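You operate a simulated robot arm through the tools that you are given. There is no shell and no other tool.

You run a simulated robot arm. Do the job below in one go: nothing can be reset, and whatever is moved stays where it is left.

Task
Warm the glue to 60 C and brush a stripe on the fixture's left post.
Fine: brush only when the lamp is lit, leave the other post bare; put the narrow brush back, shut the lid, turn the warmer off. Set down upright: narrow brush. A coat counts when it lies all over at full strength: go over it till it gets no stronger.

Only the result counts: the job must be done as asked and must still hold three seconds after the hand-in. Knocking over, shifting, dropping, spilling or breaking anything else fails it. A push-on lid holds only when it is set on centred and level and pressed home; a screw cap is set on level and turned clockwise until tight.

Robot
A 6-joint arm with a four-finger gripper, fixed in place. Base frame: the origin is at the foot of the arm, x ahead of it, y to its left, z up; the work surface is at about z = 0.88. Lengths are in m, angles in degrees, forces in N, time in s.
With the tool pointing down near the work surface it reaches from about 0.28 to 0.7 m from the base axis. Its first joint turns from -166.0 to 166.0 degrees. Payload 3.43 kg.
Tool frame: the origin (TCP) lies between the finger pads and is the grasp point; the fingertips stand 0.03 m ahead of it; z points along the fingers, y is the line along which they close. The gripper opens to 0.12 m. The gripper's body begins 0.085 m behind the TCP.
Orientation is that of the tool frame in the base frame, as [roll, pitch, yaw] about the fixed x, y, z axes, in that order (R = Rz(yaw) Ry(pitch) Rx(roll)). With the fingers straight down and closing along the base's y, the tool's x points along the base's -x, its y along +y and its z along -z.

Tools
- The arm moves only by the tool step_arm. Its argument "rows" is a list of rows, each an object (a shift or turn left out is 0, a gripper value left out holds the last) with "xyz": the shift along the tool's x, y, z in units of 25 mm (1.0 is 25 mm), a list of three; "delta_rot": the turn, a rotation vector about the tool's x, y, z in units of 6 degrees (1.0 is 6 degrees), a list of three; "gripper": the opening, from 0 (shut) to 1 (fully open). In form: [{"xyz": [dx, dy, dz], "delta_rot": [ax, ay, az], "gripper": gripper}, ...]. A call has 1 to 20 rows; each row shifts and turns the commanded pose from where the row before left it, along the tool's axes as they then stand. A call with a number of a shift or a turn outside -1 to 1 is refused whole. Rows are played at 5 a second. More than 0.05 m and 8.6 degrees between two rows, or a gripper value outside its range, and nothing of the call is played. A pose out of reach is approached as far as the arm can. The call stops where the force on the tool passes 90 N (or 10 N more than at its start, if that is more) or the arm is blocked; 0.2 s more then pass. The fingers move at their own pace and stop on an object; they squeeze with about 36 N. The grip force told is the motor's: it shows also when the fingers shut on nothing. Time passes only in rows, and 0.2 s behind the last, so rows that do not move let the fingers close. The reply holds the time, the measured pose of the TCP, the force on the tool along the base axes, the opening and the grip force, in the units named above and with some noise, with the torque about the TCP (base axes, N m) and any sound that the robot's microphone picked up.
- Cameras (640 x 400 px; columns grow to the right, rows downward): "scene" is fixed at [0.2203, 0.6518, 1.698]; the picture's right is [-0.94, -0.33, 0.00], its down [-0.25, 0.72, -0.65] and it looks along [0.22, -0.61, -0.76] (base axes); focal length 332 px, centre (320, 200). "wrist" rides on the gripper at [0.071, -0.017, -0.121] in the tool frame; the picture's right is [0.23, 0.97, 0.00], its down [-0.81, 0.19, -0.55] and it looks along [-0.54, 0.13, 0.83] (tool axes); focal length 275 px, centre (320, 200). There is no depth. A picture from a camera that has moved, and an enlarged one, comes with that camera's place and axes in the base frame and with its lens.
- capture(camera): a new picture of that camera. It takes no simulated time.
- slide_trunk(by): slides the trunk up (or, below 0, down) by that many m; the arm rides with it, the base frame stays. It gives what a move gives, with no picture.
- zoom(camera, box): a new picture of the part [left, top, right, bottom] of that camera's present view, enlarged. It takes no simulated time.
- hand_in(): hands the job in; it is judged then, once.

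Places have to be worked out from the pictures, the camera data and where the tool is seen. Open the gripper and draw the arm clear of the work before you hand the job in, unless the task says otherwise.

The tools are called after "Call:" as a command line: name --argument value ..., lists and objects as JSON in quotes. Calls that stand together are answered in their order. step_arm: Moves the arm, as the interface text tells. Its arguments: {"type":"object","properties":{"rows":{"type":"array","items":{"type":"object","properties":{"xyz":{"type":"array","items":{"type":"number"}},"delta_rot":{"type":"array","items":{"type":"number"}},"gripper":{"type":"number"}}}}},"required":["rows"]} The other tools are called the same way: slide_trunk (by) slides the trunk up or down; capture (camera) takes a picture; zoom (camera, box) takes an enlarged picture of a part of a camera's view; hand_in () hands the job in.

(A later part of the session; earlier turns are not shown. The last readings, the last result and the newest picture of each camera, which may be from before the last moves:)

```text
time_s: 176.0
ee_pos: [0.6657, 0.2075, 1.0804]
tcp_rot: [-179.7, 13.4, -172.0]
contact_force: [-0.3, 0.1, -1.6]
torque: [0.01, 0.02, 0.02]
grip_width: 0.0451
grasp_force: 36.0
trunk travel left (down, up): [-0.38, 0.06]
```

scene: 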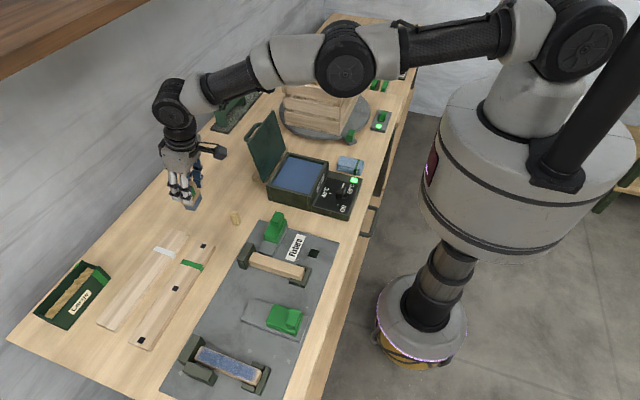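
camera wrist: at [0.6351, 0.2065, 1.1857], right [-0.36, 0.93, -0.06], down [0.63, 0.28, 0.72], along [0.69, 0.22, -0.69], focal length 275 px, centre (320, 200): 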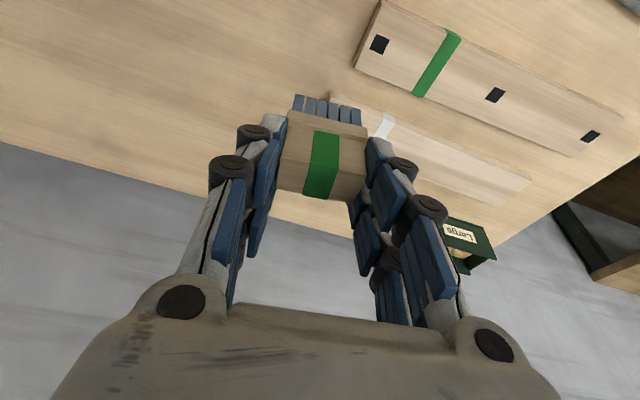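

The elbow bends again. I move inward to (0.50, 0.20) and raise the tool in preparation for lowering the trunk.

Call:
step_arm --rows '[{"xyz": [0.918, 0.09, -0.223]}, {"xyz": [0.918, 0.09, -0.223]}, {"xyz": [0.918, 0.09, -0.223]}, {"xyz": [0.918, 0.09, -0.223]}, {"xyz": [0.918, 0.09, -0.223]}, {"xyz": [0.918, 0.09, -0.223]}, {"xyz": [0.918, 0.09, -0.223]}, {"xyz": [-0.237, 0, -0.972]}, {"xyz": [-0.237, 0, -0.972]}, {"xyz": [-0.237, 0, -0.972]}, {"xyz": [-0.237, 0, -0.972]}, {"xyz": [-0.237, 0, -0.972]}, {"xyz": [-0.237, 0, -0.972]}, {"xyz": [-0.237, 0, -0.972]}, {"xyz": [-0.237, 0, -0.972]}, {"xyz": [-0.237, 0, -0.972]}, {"xyz": [-0.237, 0, -0.972]}, {}]'

Call:
capture --camera "scene"

```text
time_s: 179.8
ee_pos: [0.5015, 0.2047, 1.3332]
tcp_rot: [-179.8, 13.3, -172.0]
contact_force: [-0.2, 0.7, -0.6]
torque: [-0.02, -0.01, 0.02]
grip_width: 0.0455
grasp_force: 36.1
trunk travel left (down, up): [-0.38, 0.06]
```

```text
taken
```

scene: 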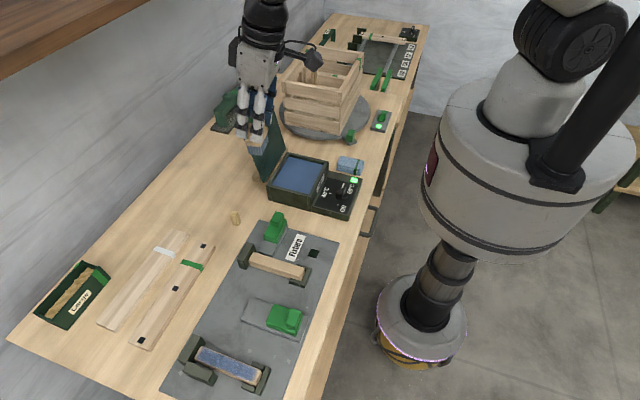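

I slide the trunk back down by 0.24 to the earlier working height.

Call:
slide_trunk --by -0.24

Call:
capture --camera "scene"

Call:
zoom --camera "wrist" --box '[220, 60, 440, 230]'

```text
time_s: 182.3
ee_pos: [0.5029, 0.2037, 1.0935]
tcp_rot: [-179.8, 13.4, -172.1]
contact_force: [0.1, -0.4, 0.0]
torque: [-0.02, 0.03, -0.01]
grip_width: 0.0455
grasp_force: 36.0
trunk travel left (down, up): [-0.14, 0.3]
```

```text
taken
```

scene: 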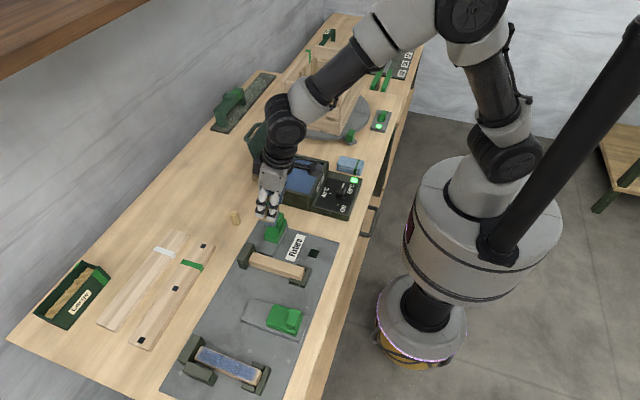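

```text
2.35 times, centred on (330, 145) of wrist
camera zoom: at [0.4085, 0.1754, 1.1934], right [-0.36, 0.93, -0.06], down [0.63, 0.28, 0.72], along [0.69, 0.22, -0.69], focal length 648 px, centre (296, 329)
```

zoom: 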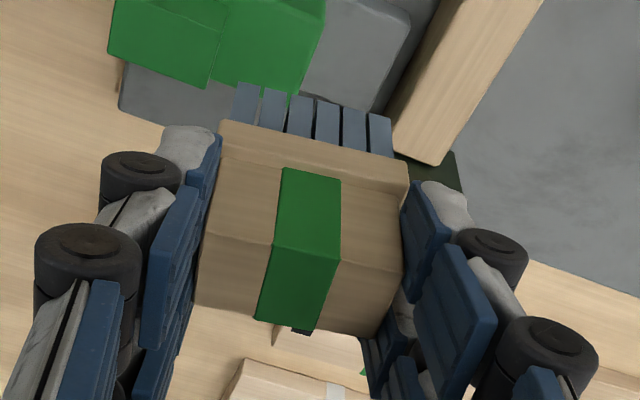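

Back at the working height with the brush well held. I rotate the tool by −98° about the vertical to yaw 90 for setting the brush back.

Call:
step_arm --rows '[{"delta_rot": [0.236, 0, 0.972]}, {"delta_rot": [0.236, 0, 0.972]}, {"delta_rot": [0.236, 0, 0.972]}, {"delta_rot": [0.236, 0, 0.972]}, {"delta_rot": [0.236, 0, 0.972]}, {"delta_rot": [0.236, 0, 0.972]}, {"delta_rot": [0.236, 0, 0.972]}, {"delta_rot": [0.236, 0, 0.972]}, {"delta_rot": [0.236, 0, 0.972]}, {"delta_rot": [0.236, 0, 0.972]}, {"delta_rot": [0.236, 0, 0.972]}, {"delta_rot": [0.236, 0, 0.972]}, {"delta_rot": [0.236, 0, 0.972]}, {"delta_rot": [0.236, 0, 0.972]}, {"delta_rot": [0.236, 0, 0.972]}, {"delta_rot": [0.236, 0, 0.972]}, {"delta_rot": [0.075, 0, 0.31]}, {}]'

Call:
capture --camera "scene"

Call:
capture --camera "wrist"

```text
time_s: 186.1
ee_pos: [0.502, 0.2049, 1.0935]
tcp_rot: [-179.7, 13.9, 90.0]
contact_force: [-0.4, -0.5, -0.7]
torque: [0.02, 0.02, 0.02]
grip_width: 0.045
grasp_force: 36.1
trunk travel left (down, up): [-0.14, 0.3]
```

```text
taken
```

scene: 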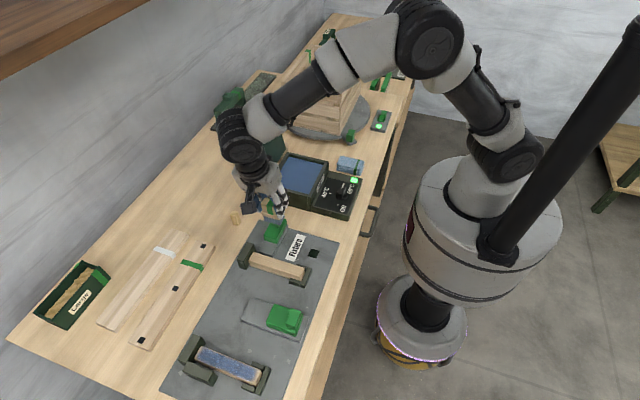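

```text
taken
camera wrist: at [0.4862, 0.304, 1.192], right [0.97, 0.22, -0.06], down [0.19, -0.65, 0.73], along [0.12, -0.72, -0.68], focal length 275 px, centre (320, 200)
```

wrist: 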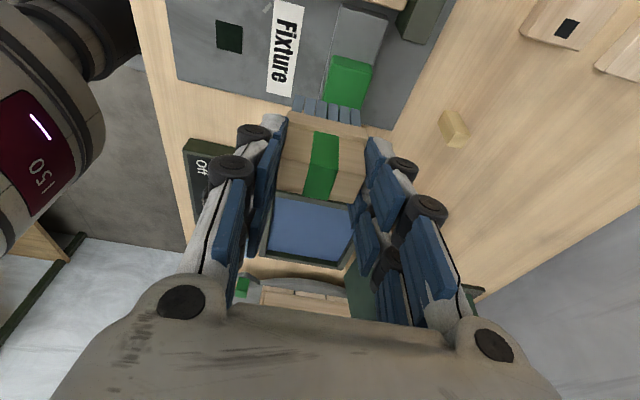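

Yaw is 90 with the right lean. I move toward the brush's original place in stages, staying clear of the small peg and the lid.

Call:
step_arm --rows '[{"xyz": [-0.4, 0.84, 0.603]}, {"xyz": [-0.4, 0.84, 0.603]}, {"xyz": [-0.4, 0.84, 0.603]}, {"xyz": [-0.4, 0.84, 0.603]}, {"xyz": [-0.4, 0.84, 0.603]}, {"xyz": [-0.4, 0.84, 0.603]}, {"xyz": [-0.34, 0.64, 0.7]}, {"xyz": [-0.34, 0.64, 0.7]}, {}]'

Call:
capture --camera "wrist"

Call:
zoom --camera "scene" --box '[195, 130, 295, 220]'

```text
time_s: 188.1
ee_pos: [0.6605, 0.0993, 0.9875]
tcp_rot: [-179.6, 13.9, 90.2]
contact_force: [0.3, 0.2, -1.4]
torque: [0.01, 0.05, 0.0]
grip_width: 0.0451
grasp_force: 35.9
trunk travel left (down, up): [-0.14, 0.3]
```

```text
taken
camera wrist: at [0.6446, 0.198, 1.0877], right [0.97, 0.22, -0.06], down [0.2, -0.65, 0.73], along [0.12, -0.72, -0.68], focal length 275 px, centre (320, 200)
```

wrist: 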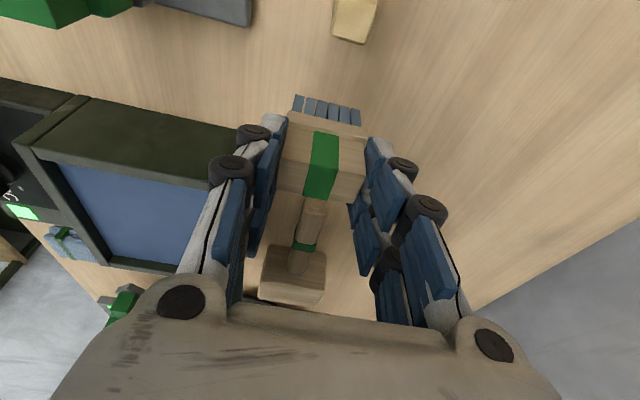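

```text
4.44 times, centred on (245, 175) of scene
camera zoom: at [0.2203, 0.6518, 1.698], right [-0.94, -0.33, 0.0], down [-0.25, 0.72, -0.65], along [0.22, -0.61, -0.76], focal length 1476 px, centre (653, 311)
```

zoom: 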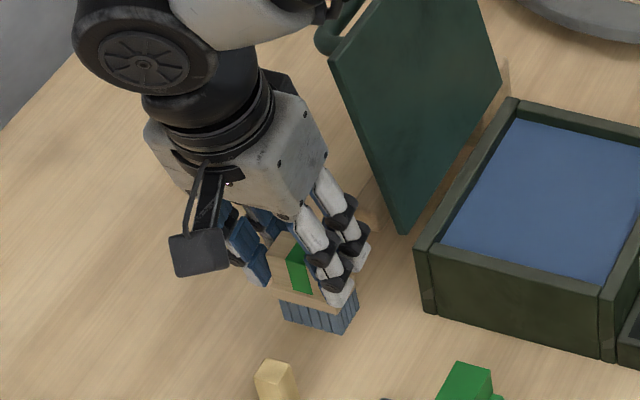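

I move to about 8 mm above the original spot.

Call:
step_arm --rows '[{"xyz": [-0.291, 0.316, 0.282]}, {"xyz": [-0.291, 0.316, 0.282]}, {"xyz": [-0.291, 0.316, 0.282]}, {"xyz": [-0.291, 0.316, 0.282]}, {"xyz": [-0.291, 0.316, 0.282]}, {}]'

Call:
zoom --camera "scene" --box '[215, 160, 275, 210]'

```text
time_s: 189.5
ee_pos: [0.6972, 0.054, 0.9636]
tcp_rot: [-179.7, 13.8, 90.2]
contact_force: [-0.3, 0.4, 0.2]
torque: [0.03, -0.01, 0.03]
grip_width: 0.0452
grasp_force: 36.4
trunk travel left (down, up): [-0.14, 0.3]
```

```text
8.00 times, centred on (245, 185) of scene
camera zoom: at [0.2203, 0.6518, 1.698], right [-0.94, -0.33, 0.0], down [-0.25, 0.72, -0.65], along [0.22, -0.61, -0.76], focal length 2656 px, centre (920, 320)
```

zoom: 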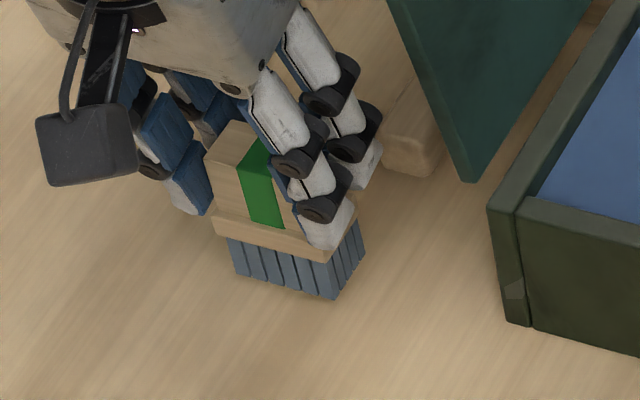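

The bristles line up with the original footprint within about a millimetre. I lower gently to contact.

Call:
step_arm --rows '[{"xyz": [0.041, 0, 0.165]}, {"xyz": [0.041, 0, 0.165]}, {}]'

Call:
step_arm --rows '[{"xyz": [0.0095, 0, 0.039]}, {}]'

```text
time_s: 190.3
ee_pos: [0.6997, 0.0552, 0.9572]
tcp_rot: [-179.7, 13.9, 90.1]
contact_force: [-0.8, 0.0, -0.2]
torque: [0.0, 0.0, -0.02]
grip_width: 0.0449
grasp_force: 35.7
trunk travel left (down, up): [-0.14, 0.3]
```

```text
time_s: 190.9
ee_pos: [0.6987, 0.0555, 0.9567]
tcp_rot: [-179.7, 13.9, 90.1]
contact_force: [-0.8, -0.2, -0.6]
torque: [0.01, -0.01, 0.02]
grip_width: 0.0454
grasp_force: 35.8
trunk travel left (down, up): [-0.14, 0.3]
```

Call:
step_arm --rows '[{"xyz": [0.0095, 0, 0.039]}, {"xyz": [0.0095, 0, 0.039]}, {}]'

Call:
step_arm --rows '[{"xyz": [0.0095, 0, 0.039]}, {}]'

```text
time_s: 191.7
ee_pos: [0.7004, 0.0545, 0.9543]
tcp_rot: [-179.8, 13.9, 90.0]
contact_force: [-1.4, 0.9, 7.1]
torque: [0.09, -0.12, 0.0]
grip_width: 0.0455
grasp_force: 36.1
trunk travel left (down, up): [-0.14, 0.3]
```

```text
time_s: 192.3
ee_pos: [0.6999, 0.0542, 0.9546]
tcp_rot: [-180.0, 13.9, 90.0]
contact_force: [0.8, 1.6, 19.9]
torque: [0.13, 0.01, 0.02]
grip_width: 0.0453
grasp_force: 35.9
trunk travel left (down, up): [-0.14, 0.3]
```

The brush stands on the bench (contact 20 N). I ease the load and open the fingers.

Call:
step_arm --rows '[{"xyz": [-0.0095, 0, -0.039]}, {"gripper": 0.56}, {}, {}, {}]'

Call:
zoom --camera "scene" --box '[215, 160, 275, 210]'

Call:
capture --camera "wrist"

```text
time_s: 193.5
ee_pos: [0.6995, 0.055, 0.9516]
tcp_rot: [-179.7, 13.9, 90.2]
contact_force: [0.2, 0.6, -0.8]
torque: [0.02, 0.02, -0.03]
grip_width: 0.0674
grasp_force: 0.0
trunk travel left (down, up): [-0.14, 0.3]
```

```text
8.00 times, centred on (245, 185) of scene
camera zoom: at [0.2203, 0.6518, 1.698], right [-0.94, -0.33, 0.0], down [-0.25, 0.72, -0.65], along [0.22, -0.61, -0.76], focal length 2656 px, centre (920, 320)
```

zoom: 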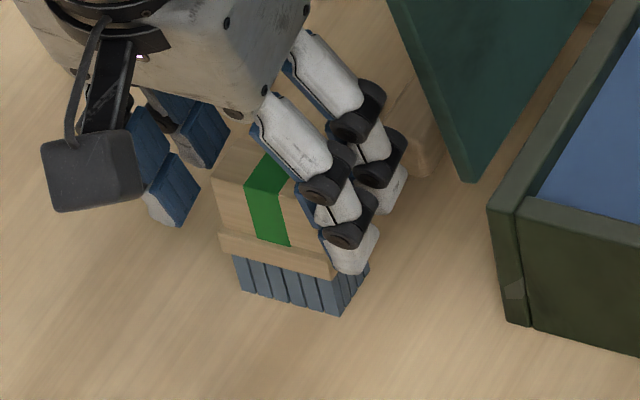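

```text
taken
camera wrist: at [0.684, 0.1544, 1.0506], right [0.97, 0.22, -0.06], down [0.2, -0.65, 0.73], along [0.12, -0.72, -0.68], focal length 275 px, centre (320, 200)
```

wrist: 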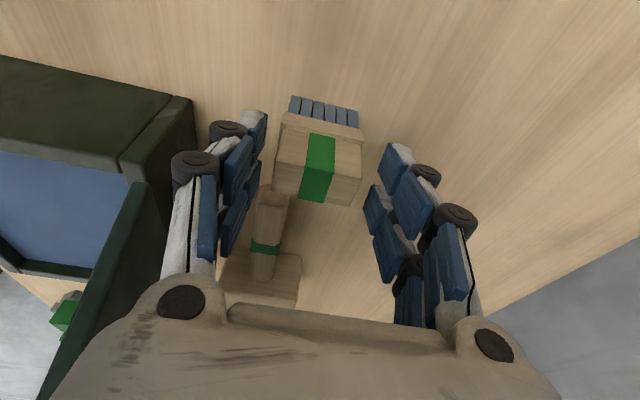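

The brush stands upright at its original place. I back the fingers off along the tool axis and then move away inward.

Call:
step_arm --rows '[{"xyz": [0, 0, -0.4]}, {"xyz": [0, 0, -0.5]}, {"xyz": [0, 0, -0.5]}, {"xyz": [0.2, -0.4, -0.4]}, {"xyz": [0.4, -0.8, -0.3]}, {"xyz": [0.4, -0.9, -0.3]}, {"xyz": [0.4, -0.9, -0.3]}, {"xyz": [0.2, -0.9, -0.5]}, {"xyz": [0, -0.9, -0.6]}, {}]'

Call:
zoom --camera "scene" --box '[215, 160, 275, 210]'

Call:
capture --camera "scene"

```text
time_s: 195.7
ee_pos: [0.58, 0.1185, 1.0339]
tcp_rot: [-179.7, 13.9, 90.1]
contact_force: [0.0, -0.6, -0.3]
torque: [-0.01, 0.0, -0.01]
grip_width: 0.0671
grasp_force: 0.1
trunk travel left (down, up): [-0.14, 0.3]
```

```text
8.00 times, centred on (245, 185) of scene
camera zoom: at [0.2203, 0.6518, 1.698], right [-0.94, -0.33, 0.0], down [-0.25, 0.72, -0.65], along [0.22, -0.61, -0.76], focal length 2656 px, centre (920, 320)
```

zoom: 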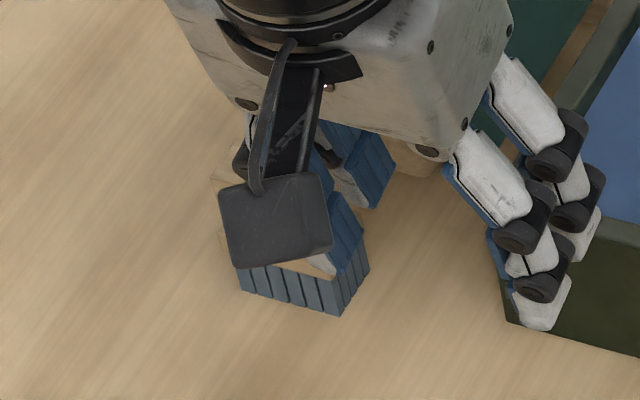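

```text
taken
```

scene: 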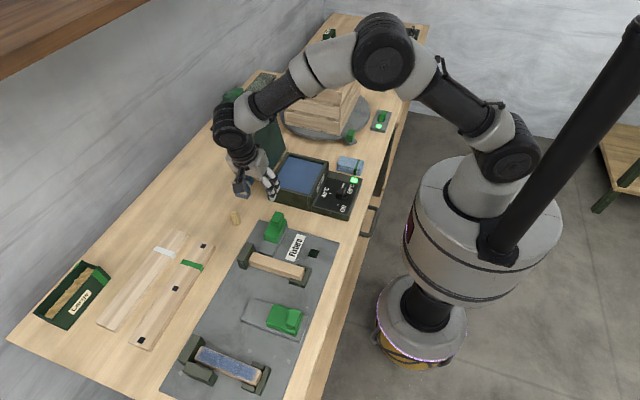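

The brush stays in place. Next I close the lid: I rise, straighten the tool to vertical and head for a point above the lid's handle, fingers opened just enough for the bar.

Call:
step_arm --rows '[{"xyz": [-0.5, 0.2, -0.875], "gripper": 0.22}, {"xyz": [-0.628, 0.2, -0.875]}, {"xyz": [-0.628, 0.2, -0.875]}, {"xyz": [-0.628, 0.2, -0.875]}, {"xyz": [-0.628, 0.2, -0.875]}, {"xyz": [-0.628, 0.2, -0.875]}, {"delta_rot": [0, 0.8, 0]}, {"delta_rot": [0, 0.8, 0]}, {"delta_rot": [0, 0.72, 0]}, {}]'

Call:
capture --camera "wrist"

Call:
zoom --camera "scene" --box '[195, 80, 375, 220]'

```text
time_s: 197.9
ee_pos: [0.611, 0.0597, 1.1864]
tcp_rot: [-179.7, -0.1, 90.1]
contact_force: [-0.6, 0.6, 0.1]
torque: [-0.02, 0.03, 0.0]
grip_width: 0.0263
grasp_force: 0.1
trunk travel left (down, up): [-0.14, 0.3]
```

```text
taken
camera wrist: at [0.5953, 0.1326, 1.3056], right [0.97, 0.23, 0.0], down [0.2, -0.81, 0.55], along [0.12, -0.54, -0.83], focal length 275 px, centre (320, 200)
```

wrist: 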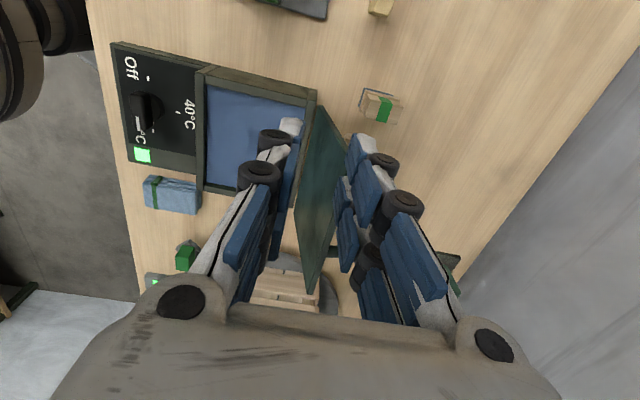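

```text
2.86 times, centred on (285, 150) of scene
camera zoom: at [0.2203, 0.6518, 1.698], right [-0.94, -0.33, 0.0], down [-0.25, 0.72, -0.65], along [0.22, -0.61, -0.76], focal length 949 px, centre (420, 343)
```

zoom: 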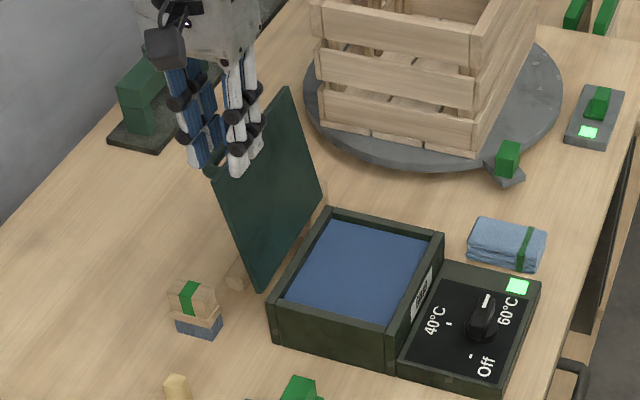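

The lid is now at about 100°. I move above it to see the handle bar.

Call:
step_arm --rows '[{"xyz": [-0.967, 0.49, 0]}, {"xyz": [-0.967, 0.49, 0]}, {"xyz": [-0.967, 0.49, 0]}, {"xyz": [-0.967, 0.49, 0]}, {}]'

Call:
capture --camera "wrist"

Call:
zoom --camera "scene" --box '[205, 80, 365, 220]'

```text
time_s: 199.1
ee_pos: [0.6601, -0.0349, 1.1836]
tcp_rot: [-179.8, 0.0, 90.0]
contact_force: [0.4, 0.2, 0.1]
torque: [-0.02, 0.04, -0.03]
grip_width: 0.0264
grasp_force: 0.1
trunk travel left (down, up): [-0.14, 0.3]
```

```text
taken
camera wrist: at [0.6435, 0.0383, 1.3031], right [0.97, 0.23, 0.0], down [0.2, -0.81, 0.55], along [0.12, -0.54, -0.83], focal length 275 px, centre (320, 200)
```

wrist: 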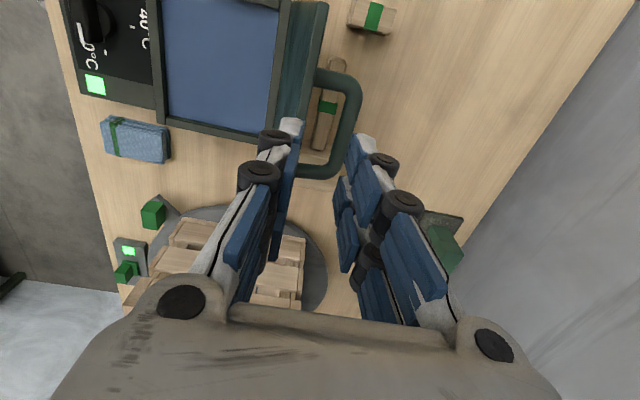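

```text
2.86 times, centred on (285, 150) of scene
camera zoom: at [0.2203, 0.6518, 1.698], right [-0.94, -0.33, 0.0], down [-0.25, 0.72, -0.65], along [0.22, -0.61, -0.76], focal length 949 px, centre (420, 343)
```

zoom: 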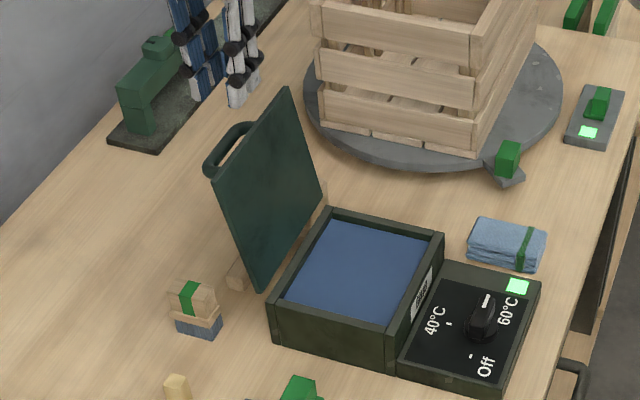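

Call:
zoom --camera "wrist" --box '[270, 40, 400, 200]'

```text
2.50 times, centred on (335, 120) of wrist
camera zoom: at [0.6435, 0.0383, 1.3031], right [0.97, 0.23, 0.0], down [0.2, -0.81, 0.55], along [0.12, -0.54, -0.83], focal length 688 px, centre (282, 400)
```

zoom: 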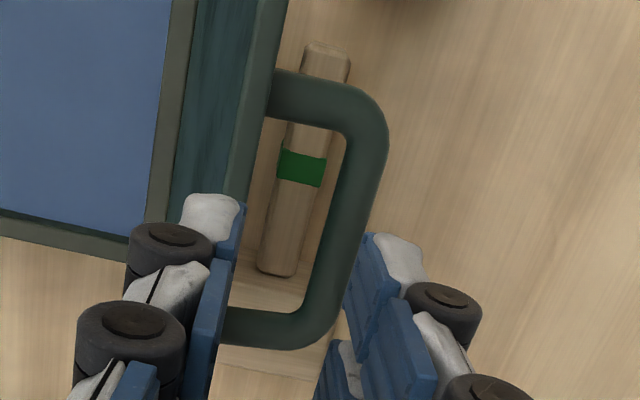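

The bar's middle is at about (0.6845, -0.034, 1.058). I go over it and descend with the fingers on either side.

Call:
step_arm --rows '[{"xyz": [0, 0.49, 0]}, {"xyz": [0, 0.49, 0]}, {"xyz": [0, 0, 0.8]}, {"xyz": [0, 0, 0.8]}, {"xyz": [0, 0, 0.6]}, {}]'

Call:
capture --camera "wrist"

Call:
zoom --camera "scene" --box '[205, 80, 325, 180]'

```text
time_s: 200.5
ee_pos: [0.6799, -0.037, 1.1291]
tcp_rot: [-179.6, 0.0, 90.0]
contact_force: [0.0, 0.4, 0.0]
torque: [0.02, -0.01, 0.03]
grip_width: 0.0265
grasp_force: 0.1
out of reach, approached as far as the arm can: row 2
trunk travel left (down, up): [-0.14, 0.3]
```

```text
taken
camera wrist: at [0.6641, 0.0364, 1.2488], right [0.97, 0.23, 0.0], down [0.19, -0.81, 0.55], along [0.12, -0.54, -0.83], focal length 275 px, centre (320, 200)
```

wrist: 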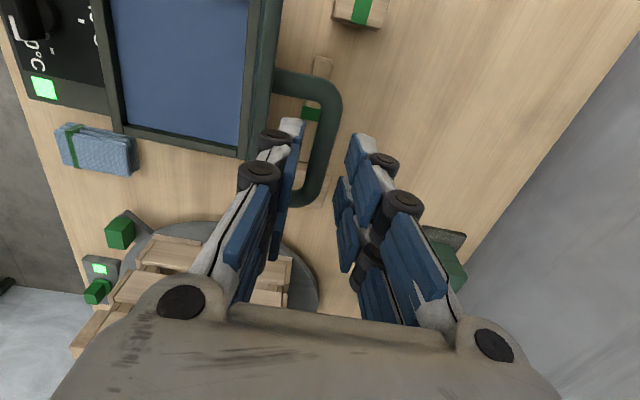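

```text
4.00 times, centred on (265, 130) of scene
camera zoom: at [0.2203, 0.6518, 1.698], right [-0.94, -0.33, 0.0], down [-0.25, 0.72, -0.65], along [0.22, -0.61, -0.76], focal length 1328 px, centre (540, 480)
```

zoom: 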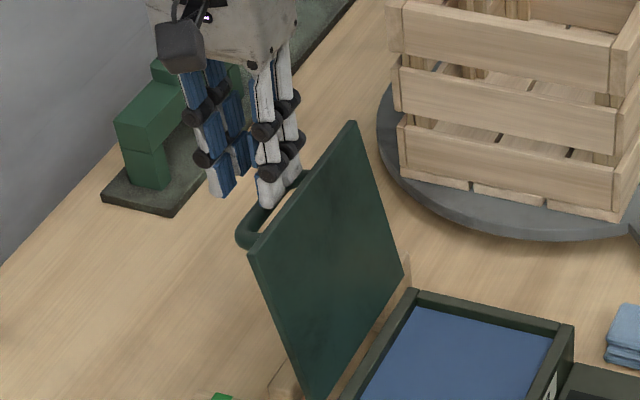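

The bar reads x ≈ 0.682 and the tool is at 0.680. I descend further with a 2 mm correction.

Call:
step_arm --rows '[{"xyz": [0, 0.04, 0.6]}, {"xyz": [0, 0.04, 0.6]}, {"xyz": [0, 0, 0.6]}, {"xyz": [0, 0, 0.55]}, {}]'

Call:
capture --camera "wrist"

Call:
zoom --camera "scene" --box '[205, 80, 325, 180]'

```text
time_s: 201.7
ee_pos: [0.6828, -0.0352, 1.0697]
tcp_rot: [-179.7, 0.0, 90.0]
contact_force: [0.0, -0.1, 0.7]
torque: [0.03, 0.0, 0.0]
grip_width: 0.0261
grasp_force: 0.1
trunk travel left (down, up): [-0.14, 0.3]
```

```text
taken
camera wrist: at [0.6661, 0.0364, 1.1896], right [0.97, 0.23, 0.0], down [0.2, -0.81, 0.55], along [0.12, -0.54, -0.83], focal length 275 px, centre (320, 200)
```

wrist: 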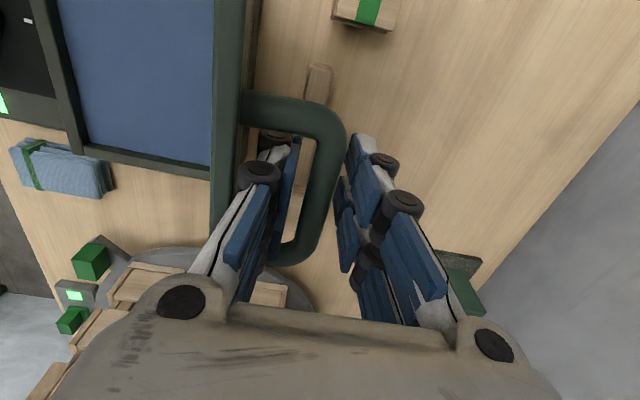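

```text
4.00 times, centred on (265, 130) of scene
camera zoom: at [0.2203, 0.6518, 1.698], right [-0.94, -0.33, 0.0], down [-0.25, 0.72, -0.65], along [0.22, -0.61, -0.76], focal length 1328 px, centre (540, 480)
```

zoom: 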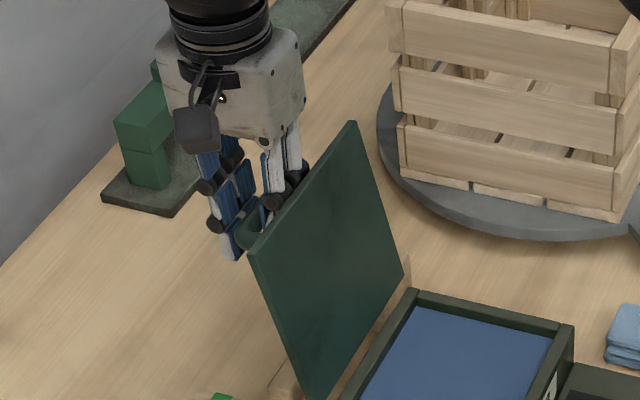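

The bar lies between the fingers. I close on it.

Call:
step_arm --rows '[{"gripper": 0}, {}, {}, {}]'

```text
time_s: 202.7
ee_pos: [0.6815, -0.0361, 1.0695]
tcp_rot: [-179.6, 0.1, 89.8]
contact_force: [-2.4, 0.6, -4.1]
torque: [-0.25, -0.01, -1.57]
grip_width: 0.0128
grasp_force: 44.3
trunk travel left (down, up): [-0.14, 0.3]
```

The handle is gripped. I swing the lid back along its arc (hinge about (0.615, 0.943)), first to about 80°.

Call:
step_arm --rows '[{"xyz": [0, -0.308, -0.164]}, {"xyz": [0, -0.344, -0.152]}, {"xyz": [0, -0.352, -0.128]}, {"xyz": [0, -0.36, -0.104]}, {"xyz": [0, -0.368, -0.08]}, {"xyz": [0, -0.372, -0.052]}, {"xyz": [0, -0.376, -0.024]}, {}]'

Call:
zoom --camera "scene" --box '[205, 80, 365, 220]'

```text
time_s: 204.5
ee_pos: [0.6211, -0.0356, 1.0871]
tcp_rot: [-179.6, 0.1, 90.0]
contact_force: [0.4, 0.5, -23.4]
torque: [0.32, -0.15, -1.22]
grip_width: 0.0142
grasp_force: 43.0
trunk travel left (down, up): [-0.14, 0.3]
```

```text
2.86 times, centred on (285, 150) of scene
camera zoom: at [0.2203, 0.6518, 1.698], right [-0.94, -0.33, 0.0], down [-0.25, 0.72, -0.65], along [0.22, -0.61, -0.76], focal length 949 px, centre (420, 343)
```

zoom: 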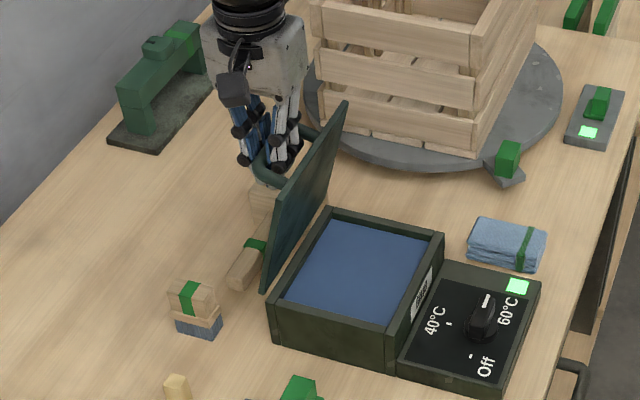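

The lid follows, now about 77°. I continue down the arc, easing slightly.

Call:
step_arm --rows '[{"xyz": [0, -0.376, 0.015]}, {"xyz": [0, -0.376, 0.039]}, {"xyz": [0, -0.372, 0.067]}, {"xyz": [0, -0.368, 0.095]}, {"xyz": [0, -0.36, 0.104]}, {"xyz": [0, -0.352, 0.128]}, {"xyz": [0, -0.344, 0.152]}, {"xyz": [0, -0.332, 0.176]}, {}]'

Call:
zoom --camera "scene" --box '[205, 80, 365, 220]'

```text
time_s: 206.5
ee_pos: [0.5482, -0.0362, 1.0669]
tcp_rot: [-179.7, 0.0, 90.0]
contact_force: [2.6, 0.7, -3.2]
torque: [0.19, -0.09, -0.65]
grip_width: 0.0128
grasp_force: 42.4
trunk travel left (down, up): [-0.14, 0.3]
```

```text
2.86 times, centred on (285, 150) of scene
camera zoom: at [0.2203, 0.6518, 1.698], right [-0.94, -0.33, 0.0], down [-0.25, 0.72, -0.65], along [0.22, -0.61, -0.76], focal length 949 px, centre (420, 343)
```

zoom: 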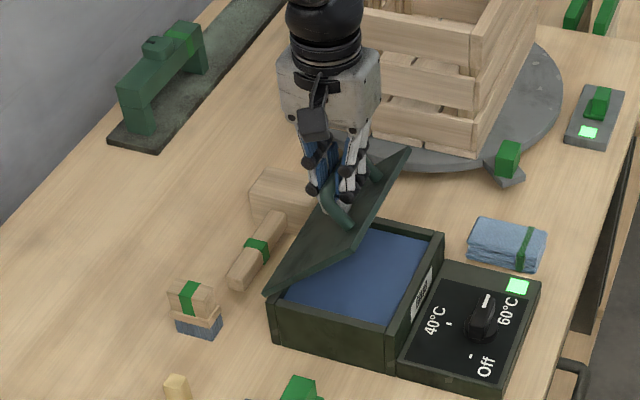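

The lid is at about 44° with little force. I continue down to nearly closed.

Call:
step_arm --rows '[{"xyz": [0, -0.32, 0.2]}, {"xyz": [0, -0.304, 0.22]}, {"xyz": [0, -0.288, 0.244]}, {"xyz": [0, -0.268, 0.26]}, {"xyz": [0, -0.252, 0.28]}, {"xyz": [0, -0.232, 0.296]}, {"xyz": [0, -0.208, 0.312]}, {"xyz": [0, -0.188, 0.324]}, {}]'

Call:
zoom --camera "scene" --box '[225, 110, 385, 230]'

```text
time_s: 208.5
ee_pos: [0.4941, -0.0372, 1.0139]
tcp_rot: [-179.7, 0.0, 90.0]
contact_force: [-0.1, -2.2, 0.4]
torque: [0.04, -0.09, -0.14]
grip_width: 0.0121
grasp_force: 43.1
trunk travel left (down, up): [-0.14, 0.3]
```

```text
3.33 times, centred on (305, 170) of scene
camera zoom: at [0.2203, 0.6518, 1.698], right [-0.94, -0.33, 0.0], down [-0.25, 0.72, -0.65], along [0.22, -0.61, -0.76], focal length 1107 px, centre (370, 300)
```

zoom: 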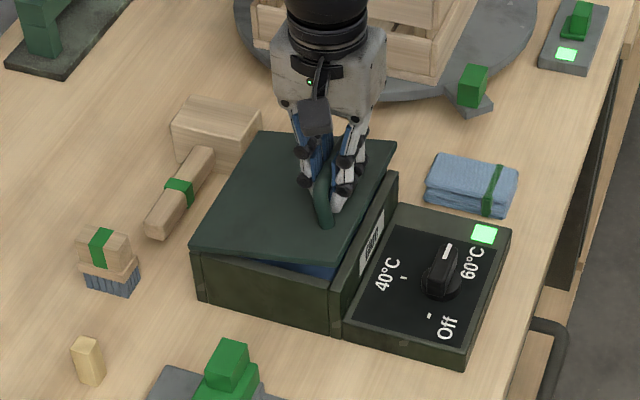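

Nearly shut. I complete the last degrees and press gently down.

Call:
step_arm --rows '[{"xyz": [0, -0.168, 0.34]}, {"xyz": [0, -0.14, 0.348]}, {"xyz": [0, -0.112, 0.3]}, {}]'

Call:
step_arm --rows '[{"xyz": [0, 0, 0.08]}, {}]'

```text
time_s: 209.5
ee_pos: [0.4852, -0.0363, 0.9895]
tcp_rot: [-179.6, 0.0, 90.0]
contact_force: [-7.6, -0.3, 2.0]
torque: [0.44, -0.03, -0.1]
grip_width: 0.0122
grasp_force: 42.5
trunk travel left (down, up): [-0.14, 0.3]
```

```text
time_s: 210.1
ee_pos: [0.4855, -0.0351, 0.9891]
tcp_rot: [-179.8, 0.0, 89.9]
contact_force: [-10.1, 1.9, 6.6]
torque: [0.75, -0.09, -0.04]
grip_width: 0.0118
grasp_force: 42.1
trunk travel left (down, up): [-0.14, 0.3]
```

Call:
step_arm --rows '[{"xyz": [0, 0.04, 0.08]}, {"xyz": [0, 0.04, 0.08]}, {}]'

Call:
zoom --camera "scene" --box '[255, 130, 365, 220]'

```text
time_s: 210.9
ee_pos: [0.485, -0.036, 0.9863]
tcp_rot: [-180.0, 0.0, 90.1]
contact_force: [-13.9, 0.8, 27.8]
torque: [-0.08, -0.14, 0.0]
grip_width: 0.0123
grasp_force: 42.4
trunk travel left (down, up): [-0.14, 0.3]
```

```text
4.44 times, centred on (310, 175) of scene
camera zoom: at [0.2203, 0.6518, 1.698], right [-0.94, -0.33, 0.0], down [-0.25, 0.72, -0.65], along [0.22, -0.61, -0.76], focal length 1476 px, centre (364, 311)
```

zoom: 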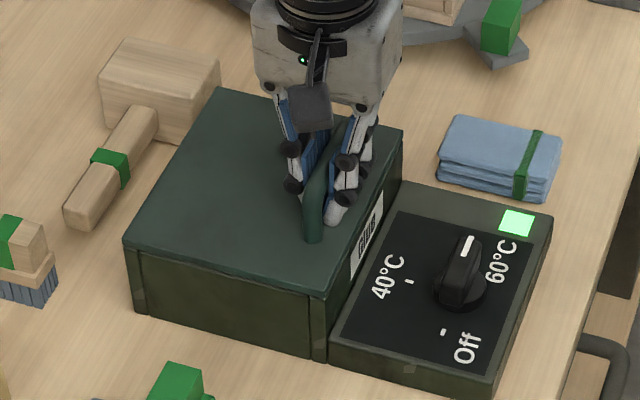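

The lid is shut flush. I release the handle and rise clear.

Call:
step_arm --rows '[{"xyz": [0, 0, -0.06]}, {"gripper": 0.45}, {}, {}, {"xyz": [0, 0, -0.5]}, {"xyz": [0, 0, -1]}, {"xyz": [0, 0, -1]}, {"xyz": [0, 0, -1]}, {"xyz": [0, 0, -1]}, {"xyz": [0, 0, -1]}, {}]'

Call:
zoom --camera "scene" --box '[255, 130, 365, 220]'

Call:
capture --camera "wrist"

```text
time_s: 213.3
ee_pos: [0.4871, -0.0349, 1.1247]
tcp_rot: [-179.8, 0.0, 90.0]
contact_force: [-0.2, 0.3, -0.7]
torque: [-0.01, -0.03, -0.02]
grip_width: 0.054
grasp_force: 0.1
trunk travel left (down, up): [-0.14, 0.3]
```

```text
4.44 times, centred on (310, 175) of scene
camera zoom: at [0.2203, 0.6518, 1.698], right [-0.94, -0.33, 0.0], down [-0.25, 0.72, -0.65], along [0.22, -0.61, -0.76], focal length 1476 px, centre (364, 311)
```

zoom: 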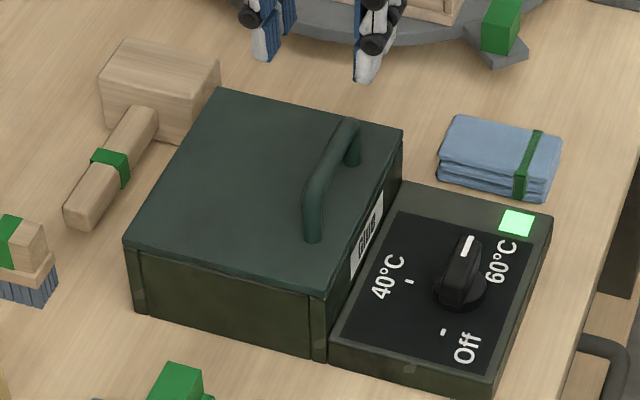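

```text
taken
camera wrist: at [0.4709, 0.037, 1.2444], right [0.97, 0.23, 0.0], down [0.2, -0.81, 0.55], along [0.12, -0.54, -0.83], focal length 275 px, centre (320, 200)
```

wrist: 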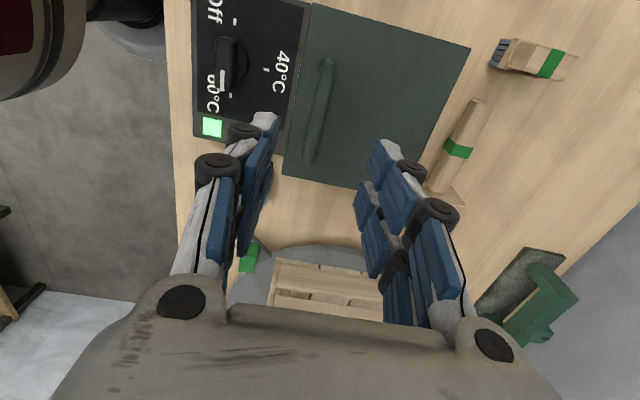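

The lid stays shut. I move over the knob at (0.385, -0.024) and descend astride its bar.

Call:
step_arm --rows '[{"xyz": [0.1, -0.8, 0]}, {"xyz": [0.1, -0.8, 0]}, {"xyz": [0.1, -0.8, 0]}, {"xyz": [0.07, -0.85, 0]}, {"xyz": [0.05, -0.83, 0]}, {"xyz": [0, 0, 0.9]}, {"xyz": [0, 0, 0.9]}, {"xyz": [0, 0, 0.9]}, {"xyz": [0, 0, 0.9]}, {}]'

Call:
capture --camera "wrist"

```text
time_s: 215.5
ee_pos: [0.3869, -0.0292, 1.0323]
tcp_rot: [-179.7, 0.1, 90.0]
contact_force: [1.1, 0.6, -0.1]
torque: [0.03, 0.01, 0.01]
grip_width: 0.054
grasp_force: 0.1
trunk travel left (down, up): [-0.14, 0.3]
```

```text
taken
camera wrist: at [0.3694, 0.0444, 1.1529], right [0.97, 0.23, 0.0], down [0.19, -0.81, 0.55], along [0.12, -0.54, -0.83], focal length 275 px, centre (320, 200)
```

wrist: 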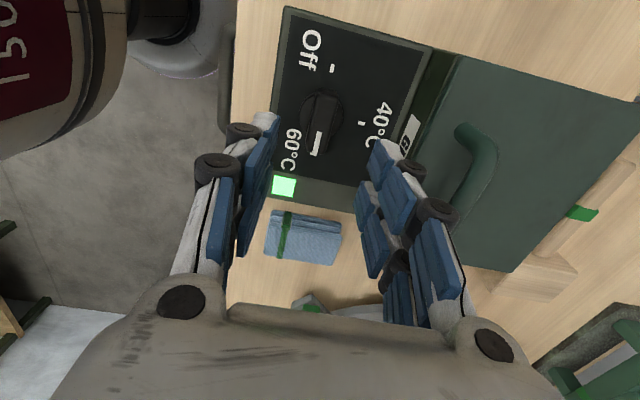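

The knob is below and between the fingers. I make small corrections and descend to grip height.

Call:
step_arm --rows '[{"xyz": [0.16, -0.06, 0.8]}, {"xyz": [0, 0, 0.8]}, {"xyz": [0, 0, 0.75]}, {"xyz": [0, 0, 0.7]}, {}]'

Call:
capture --camera "wrist"

```text
time_s: 216.7
ee_pos: [0.3831, -0.0207, 0.9586]
tcp_rot: [-179.7, 0.0, 89.9]
contact_force: [0.4, -1.1, 0.3]
torque: [0.0, -0.01, 0.02]
grip_width: 0.0538
grasp_force: 0.0
trunk travel left (down, up): [-0.14, 0.3]
```

```text
taken
camera wrist: at [0.3685, 0.0517, 1.078], right [0.97, 0.23, 0.0], down [0.19, -0.81, 0.55], along [0.12, -0.54, -0.83], focal length 275 px, centre (320, 200)
```

wrist: 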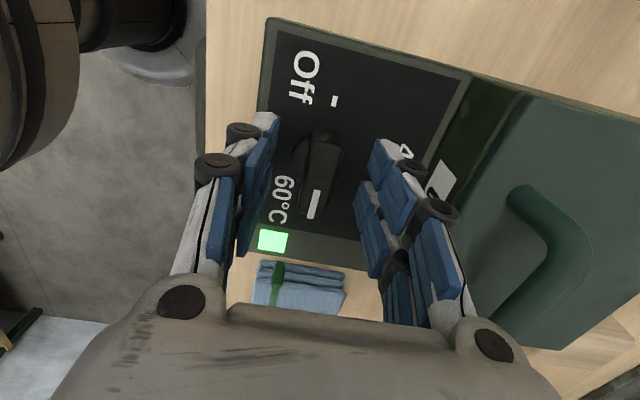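

I nudge 3 mm toward -y and 3 mm down, then close on the knob.

Call:
step_arm --rows '[{"xyz": [-0.12, 0.03, 0.12]}, {}, {"gripper": 0}, {}, {}, {}, {}]'

Call:
capture --camera "wrist"

```text
time_s: 218.3
ee_pos: [0.3848, -0.0247, 0.955]
tcp_rot: [-179.7, 0.0, 90.0]
contact_force: [-0.7, -0.3, -0.8]
torque: [-0.08, 0.04, 0.01]
grip_width: 0.0179
grasp_force: 45.2
trunk travel left (down, up): [-0.14, 0.3]
```

```text
taken
camera wrist: at [0.3692, 0.048, 1.0751], right [0.97, 0.23, -0.01], down [0.2, -0.81, 0.55], along [0.12, -0.54, -0.83], focal length 275 px, centre (320, 200)
```

wrist: 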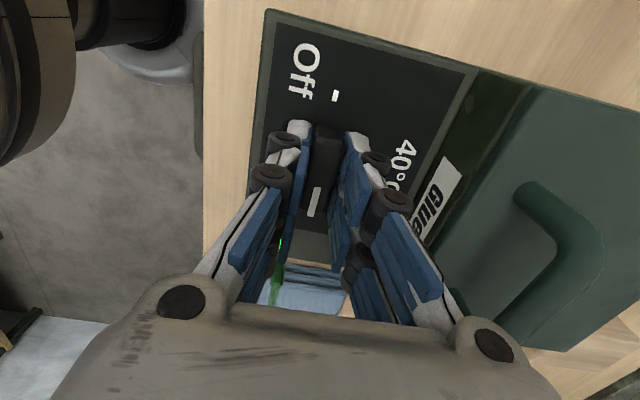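

The knob is gripped (17.9 mm). I turn it counter-clockwise back toward Off, first 108°.

Call:
step_arm --rows '[{"delta_rot": [0, 0, -1]}, {"delta_rot": [0, 0, -1]}, {"delta_rot": [0, 0, -1]}, {"delta_rot": [0, 0, -1]}, {"delta_rot": [0, 0, -1]}, {"delta_rot": [0, 0, -1]}, {"delta_rot": [0, 0, -1]}, {"delta_rot": [0, 0, -1]}, {"delta_rot": [0, 0, -1]}, {"delta_rot": [0, 0, -1]}, {"delta_rot": [0, 0, -1]}, {"delta_rot": [0, 0, -1]}, {"delta_rot": [0, 0, -1]}, {"delta_rot": [0, 0, -1]}, {"delta_rot": [0, 0, -1]}, {"delta_rot": [0, 0, -1]}, {"delta_rot": [0, 0, -1]}, {"delta_rot": [0, 0, -1]}, {}]'

Call:
capture --camera "wrist"

```text
time_s: 222.3
ee_pos: [0.3848, -0.0251, 0.9548]
tcp_rot: [179.9, -0.4, -161.9]
contact_force: [5.5, 5.0, -12.5]
torque: [0.52, -1.32, 0.03]
grip_width: 0.0177
grasp_force: 44.7
trunk travel left (down, up): [-0.14, 0.3]
```

```text
taken
camera wrist: at [0.3234, -0.0621, 1.0753], right [-0.52, 0.85, 0.0], down [0.71, 0.43, 0.55], along [0.47, 0.29, -0.84], focal length 275 px, centre (320, 200)
```

wrist: 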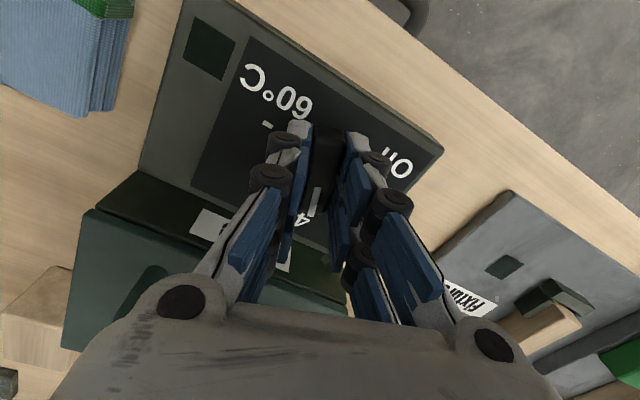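

The lamp has gone out and the knob follows. I turn the remaining 72° to Off.

Call:
step_arm --rows '[{"delta_rot": [0, 0, -1]}, {"delta_rot": [0, 0, -1]}, {"delta_rot": [0, 0, -1]}, {"delta_rot": [0, 0, -1]}, {"delta_rot": [0, 0, -1]}, {"delta_rot": [0, 0, -1]}, {"delta_rot": [0, 0, -1]}, {"delta_rot": [0, 0, -1]}, {"delta_rot": [0, 0, -1]}, {"delta_rot": [0, 0, -1]}, {"delta_rot": [0, 0, -1]}, {"delta_rot": [0, 0, -1]}, {}]'

Call:
capture --camera "wrist"

```text
time_s: 225.1
ee_pos: [0.3853, -0.0245, 0.9553]
tcp_rot: [179.8, -0.1, -90.0]
contact_force: [7.2, -2.5, 5.1]
torque: [-0.59, -0.3, -0.13]
grip_width: 0.0182
grasp_force: 44.5
trunk travel left (down, up): [-0.14, 0.3]
```

```text
taken
camera wrist: at [0.4029, -0.0956, 1.0748], right [-0.97, -0.23, 0.0], down [-0.19, 0.81, 0.55], along [-0.13, 0.54, -0.83], focal length 275 px, centre (320, 200)
```

wrist: 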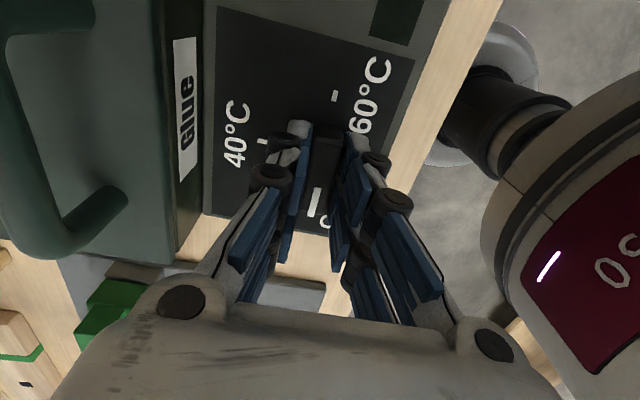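

The knob is back at Off. I release it, rise clear, and check everything.

Call:
step_arm --rows '[{"gripper": 0.45}, {}, {}, {"xyz": [0, 0, -0.6]}, {"xyz": [0, 0, -1]}, {"xyz": [0, 0, -1]}, {"xyz": [0, 0, -1]}, {"xyz": [0, 0, -1]}, {"xyz": [0, 0, -1]}, {"xyz": [0, 0, -1]}, {"xyz": [0, 0, -1]}, {"xyz": [0, 0, -1]}, {"xyz": [0, 0, -1]}, {}]'

Call:
capture --camera "scene"

Call:
zoom --camera "scene" --box '[225, 130, 385, 230]'

Call:
zoom --camera "scene" --box '[160, 200, 360, 400]'

Call:
capture --camera "wrist"

```text
time_s: 228.1
ee_pos: [0.3845, -0.0236, 1.1965]
tcp_rot: [179.7, 0.0, -89.9]
contact_force: [-0.3, 0.6, 0.8]
torque: [0.0, -0.01, 0.0]
grip_width: 0.0544
grasp_force: 0.0
trunk travel left (down, up): [-0.14, 0.3]
```

```text
taken
```

scene: 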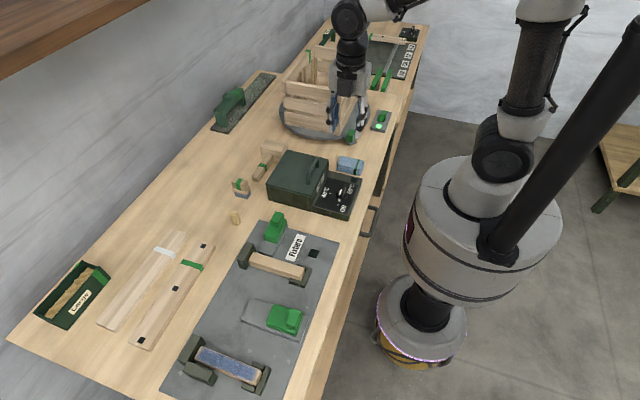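

```text
4.00 times, centred on (305, 180) of scene
camera zoom: at [0.2203, 0.6518, 1.698], right [-0.94, -0.33, 0.0], down [-0.25, 0.72, -0.65], along [0.22, -0.61, -0.76], focal length 1328 px, centre (380, 280)
```

zoom: 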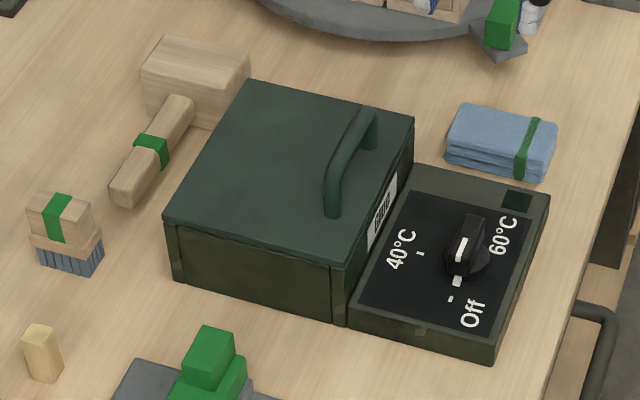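

```text
2.00 times, centred on (260, 300) of scene
camera zoom: at [0.2203, 0.6518, 1.698], right [-0.94, -0.33, 0.0], down [-0.25, 0.72, -0.65], along [0.22, -0.61, -0.76], focal length 664 px, centre (440, 0)
```

zoom: 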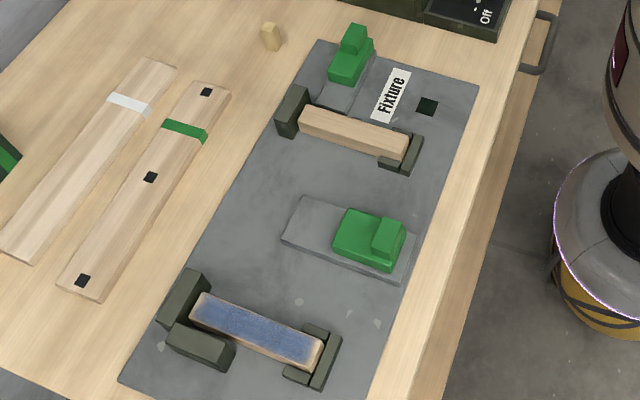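

```text
taken
camera wrist: at [0.4025, -0.0925, 1.3164], right [-0.97, -0.23, 0.0], down [-0.19, 0.81, 0.55], along [-0.13, 0.54, -0.83], focal length 275 px, centre (320, 200)
```

wrist: 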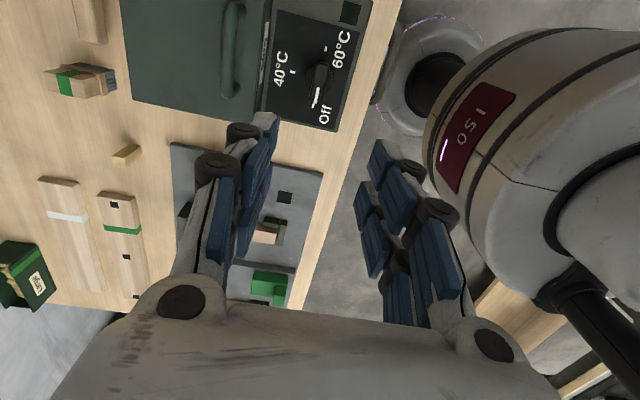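

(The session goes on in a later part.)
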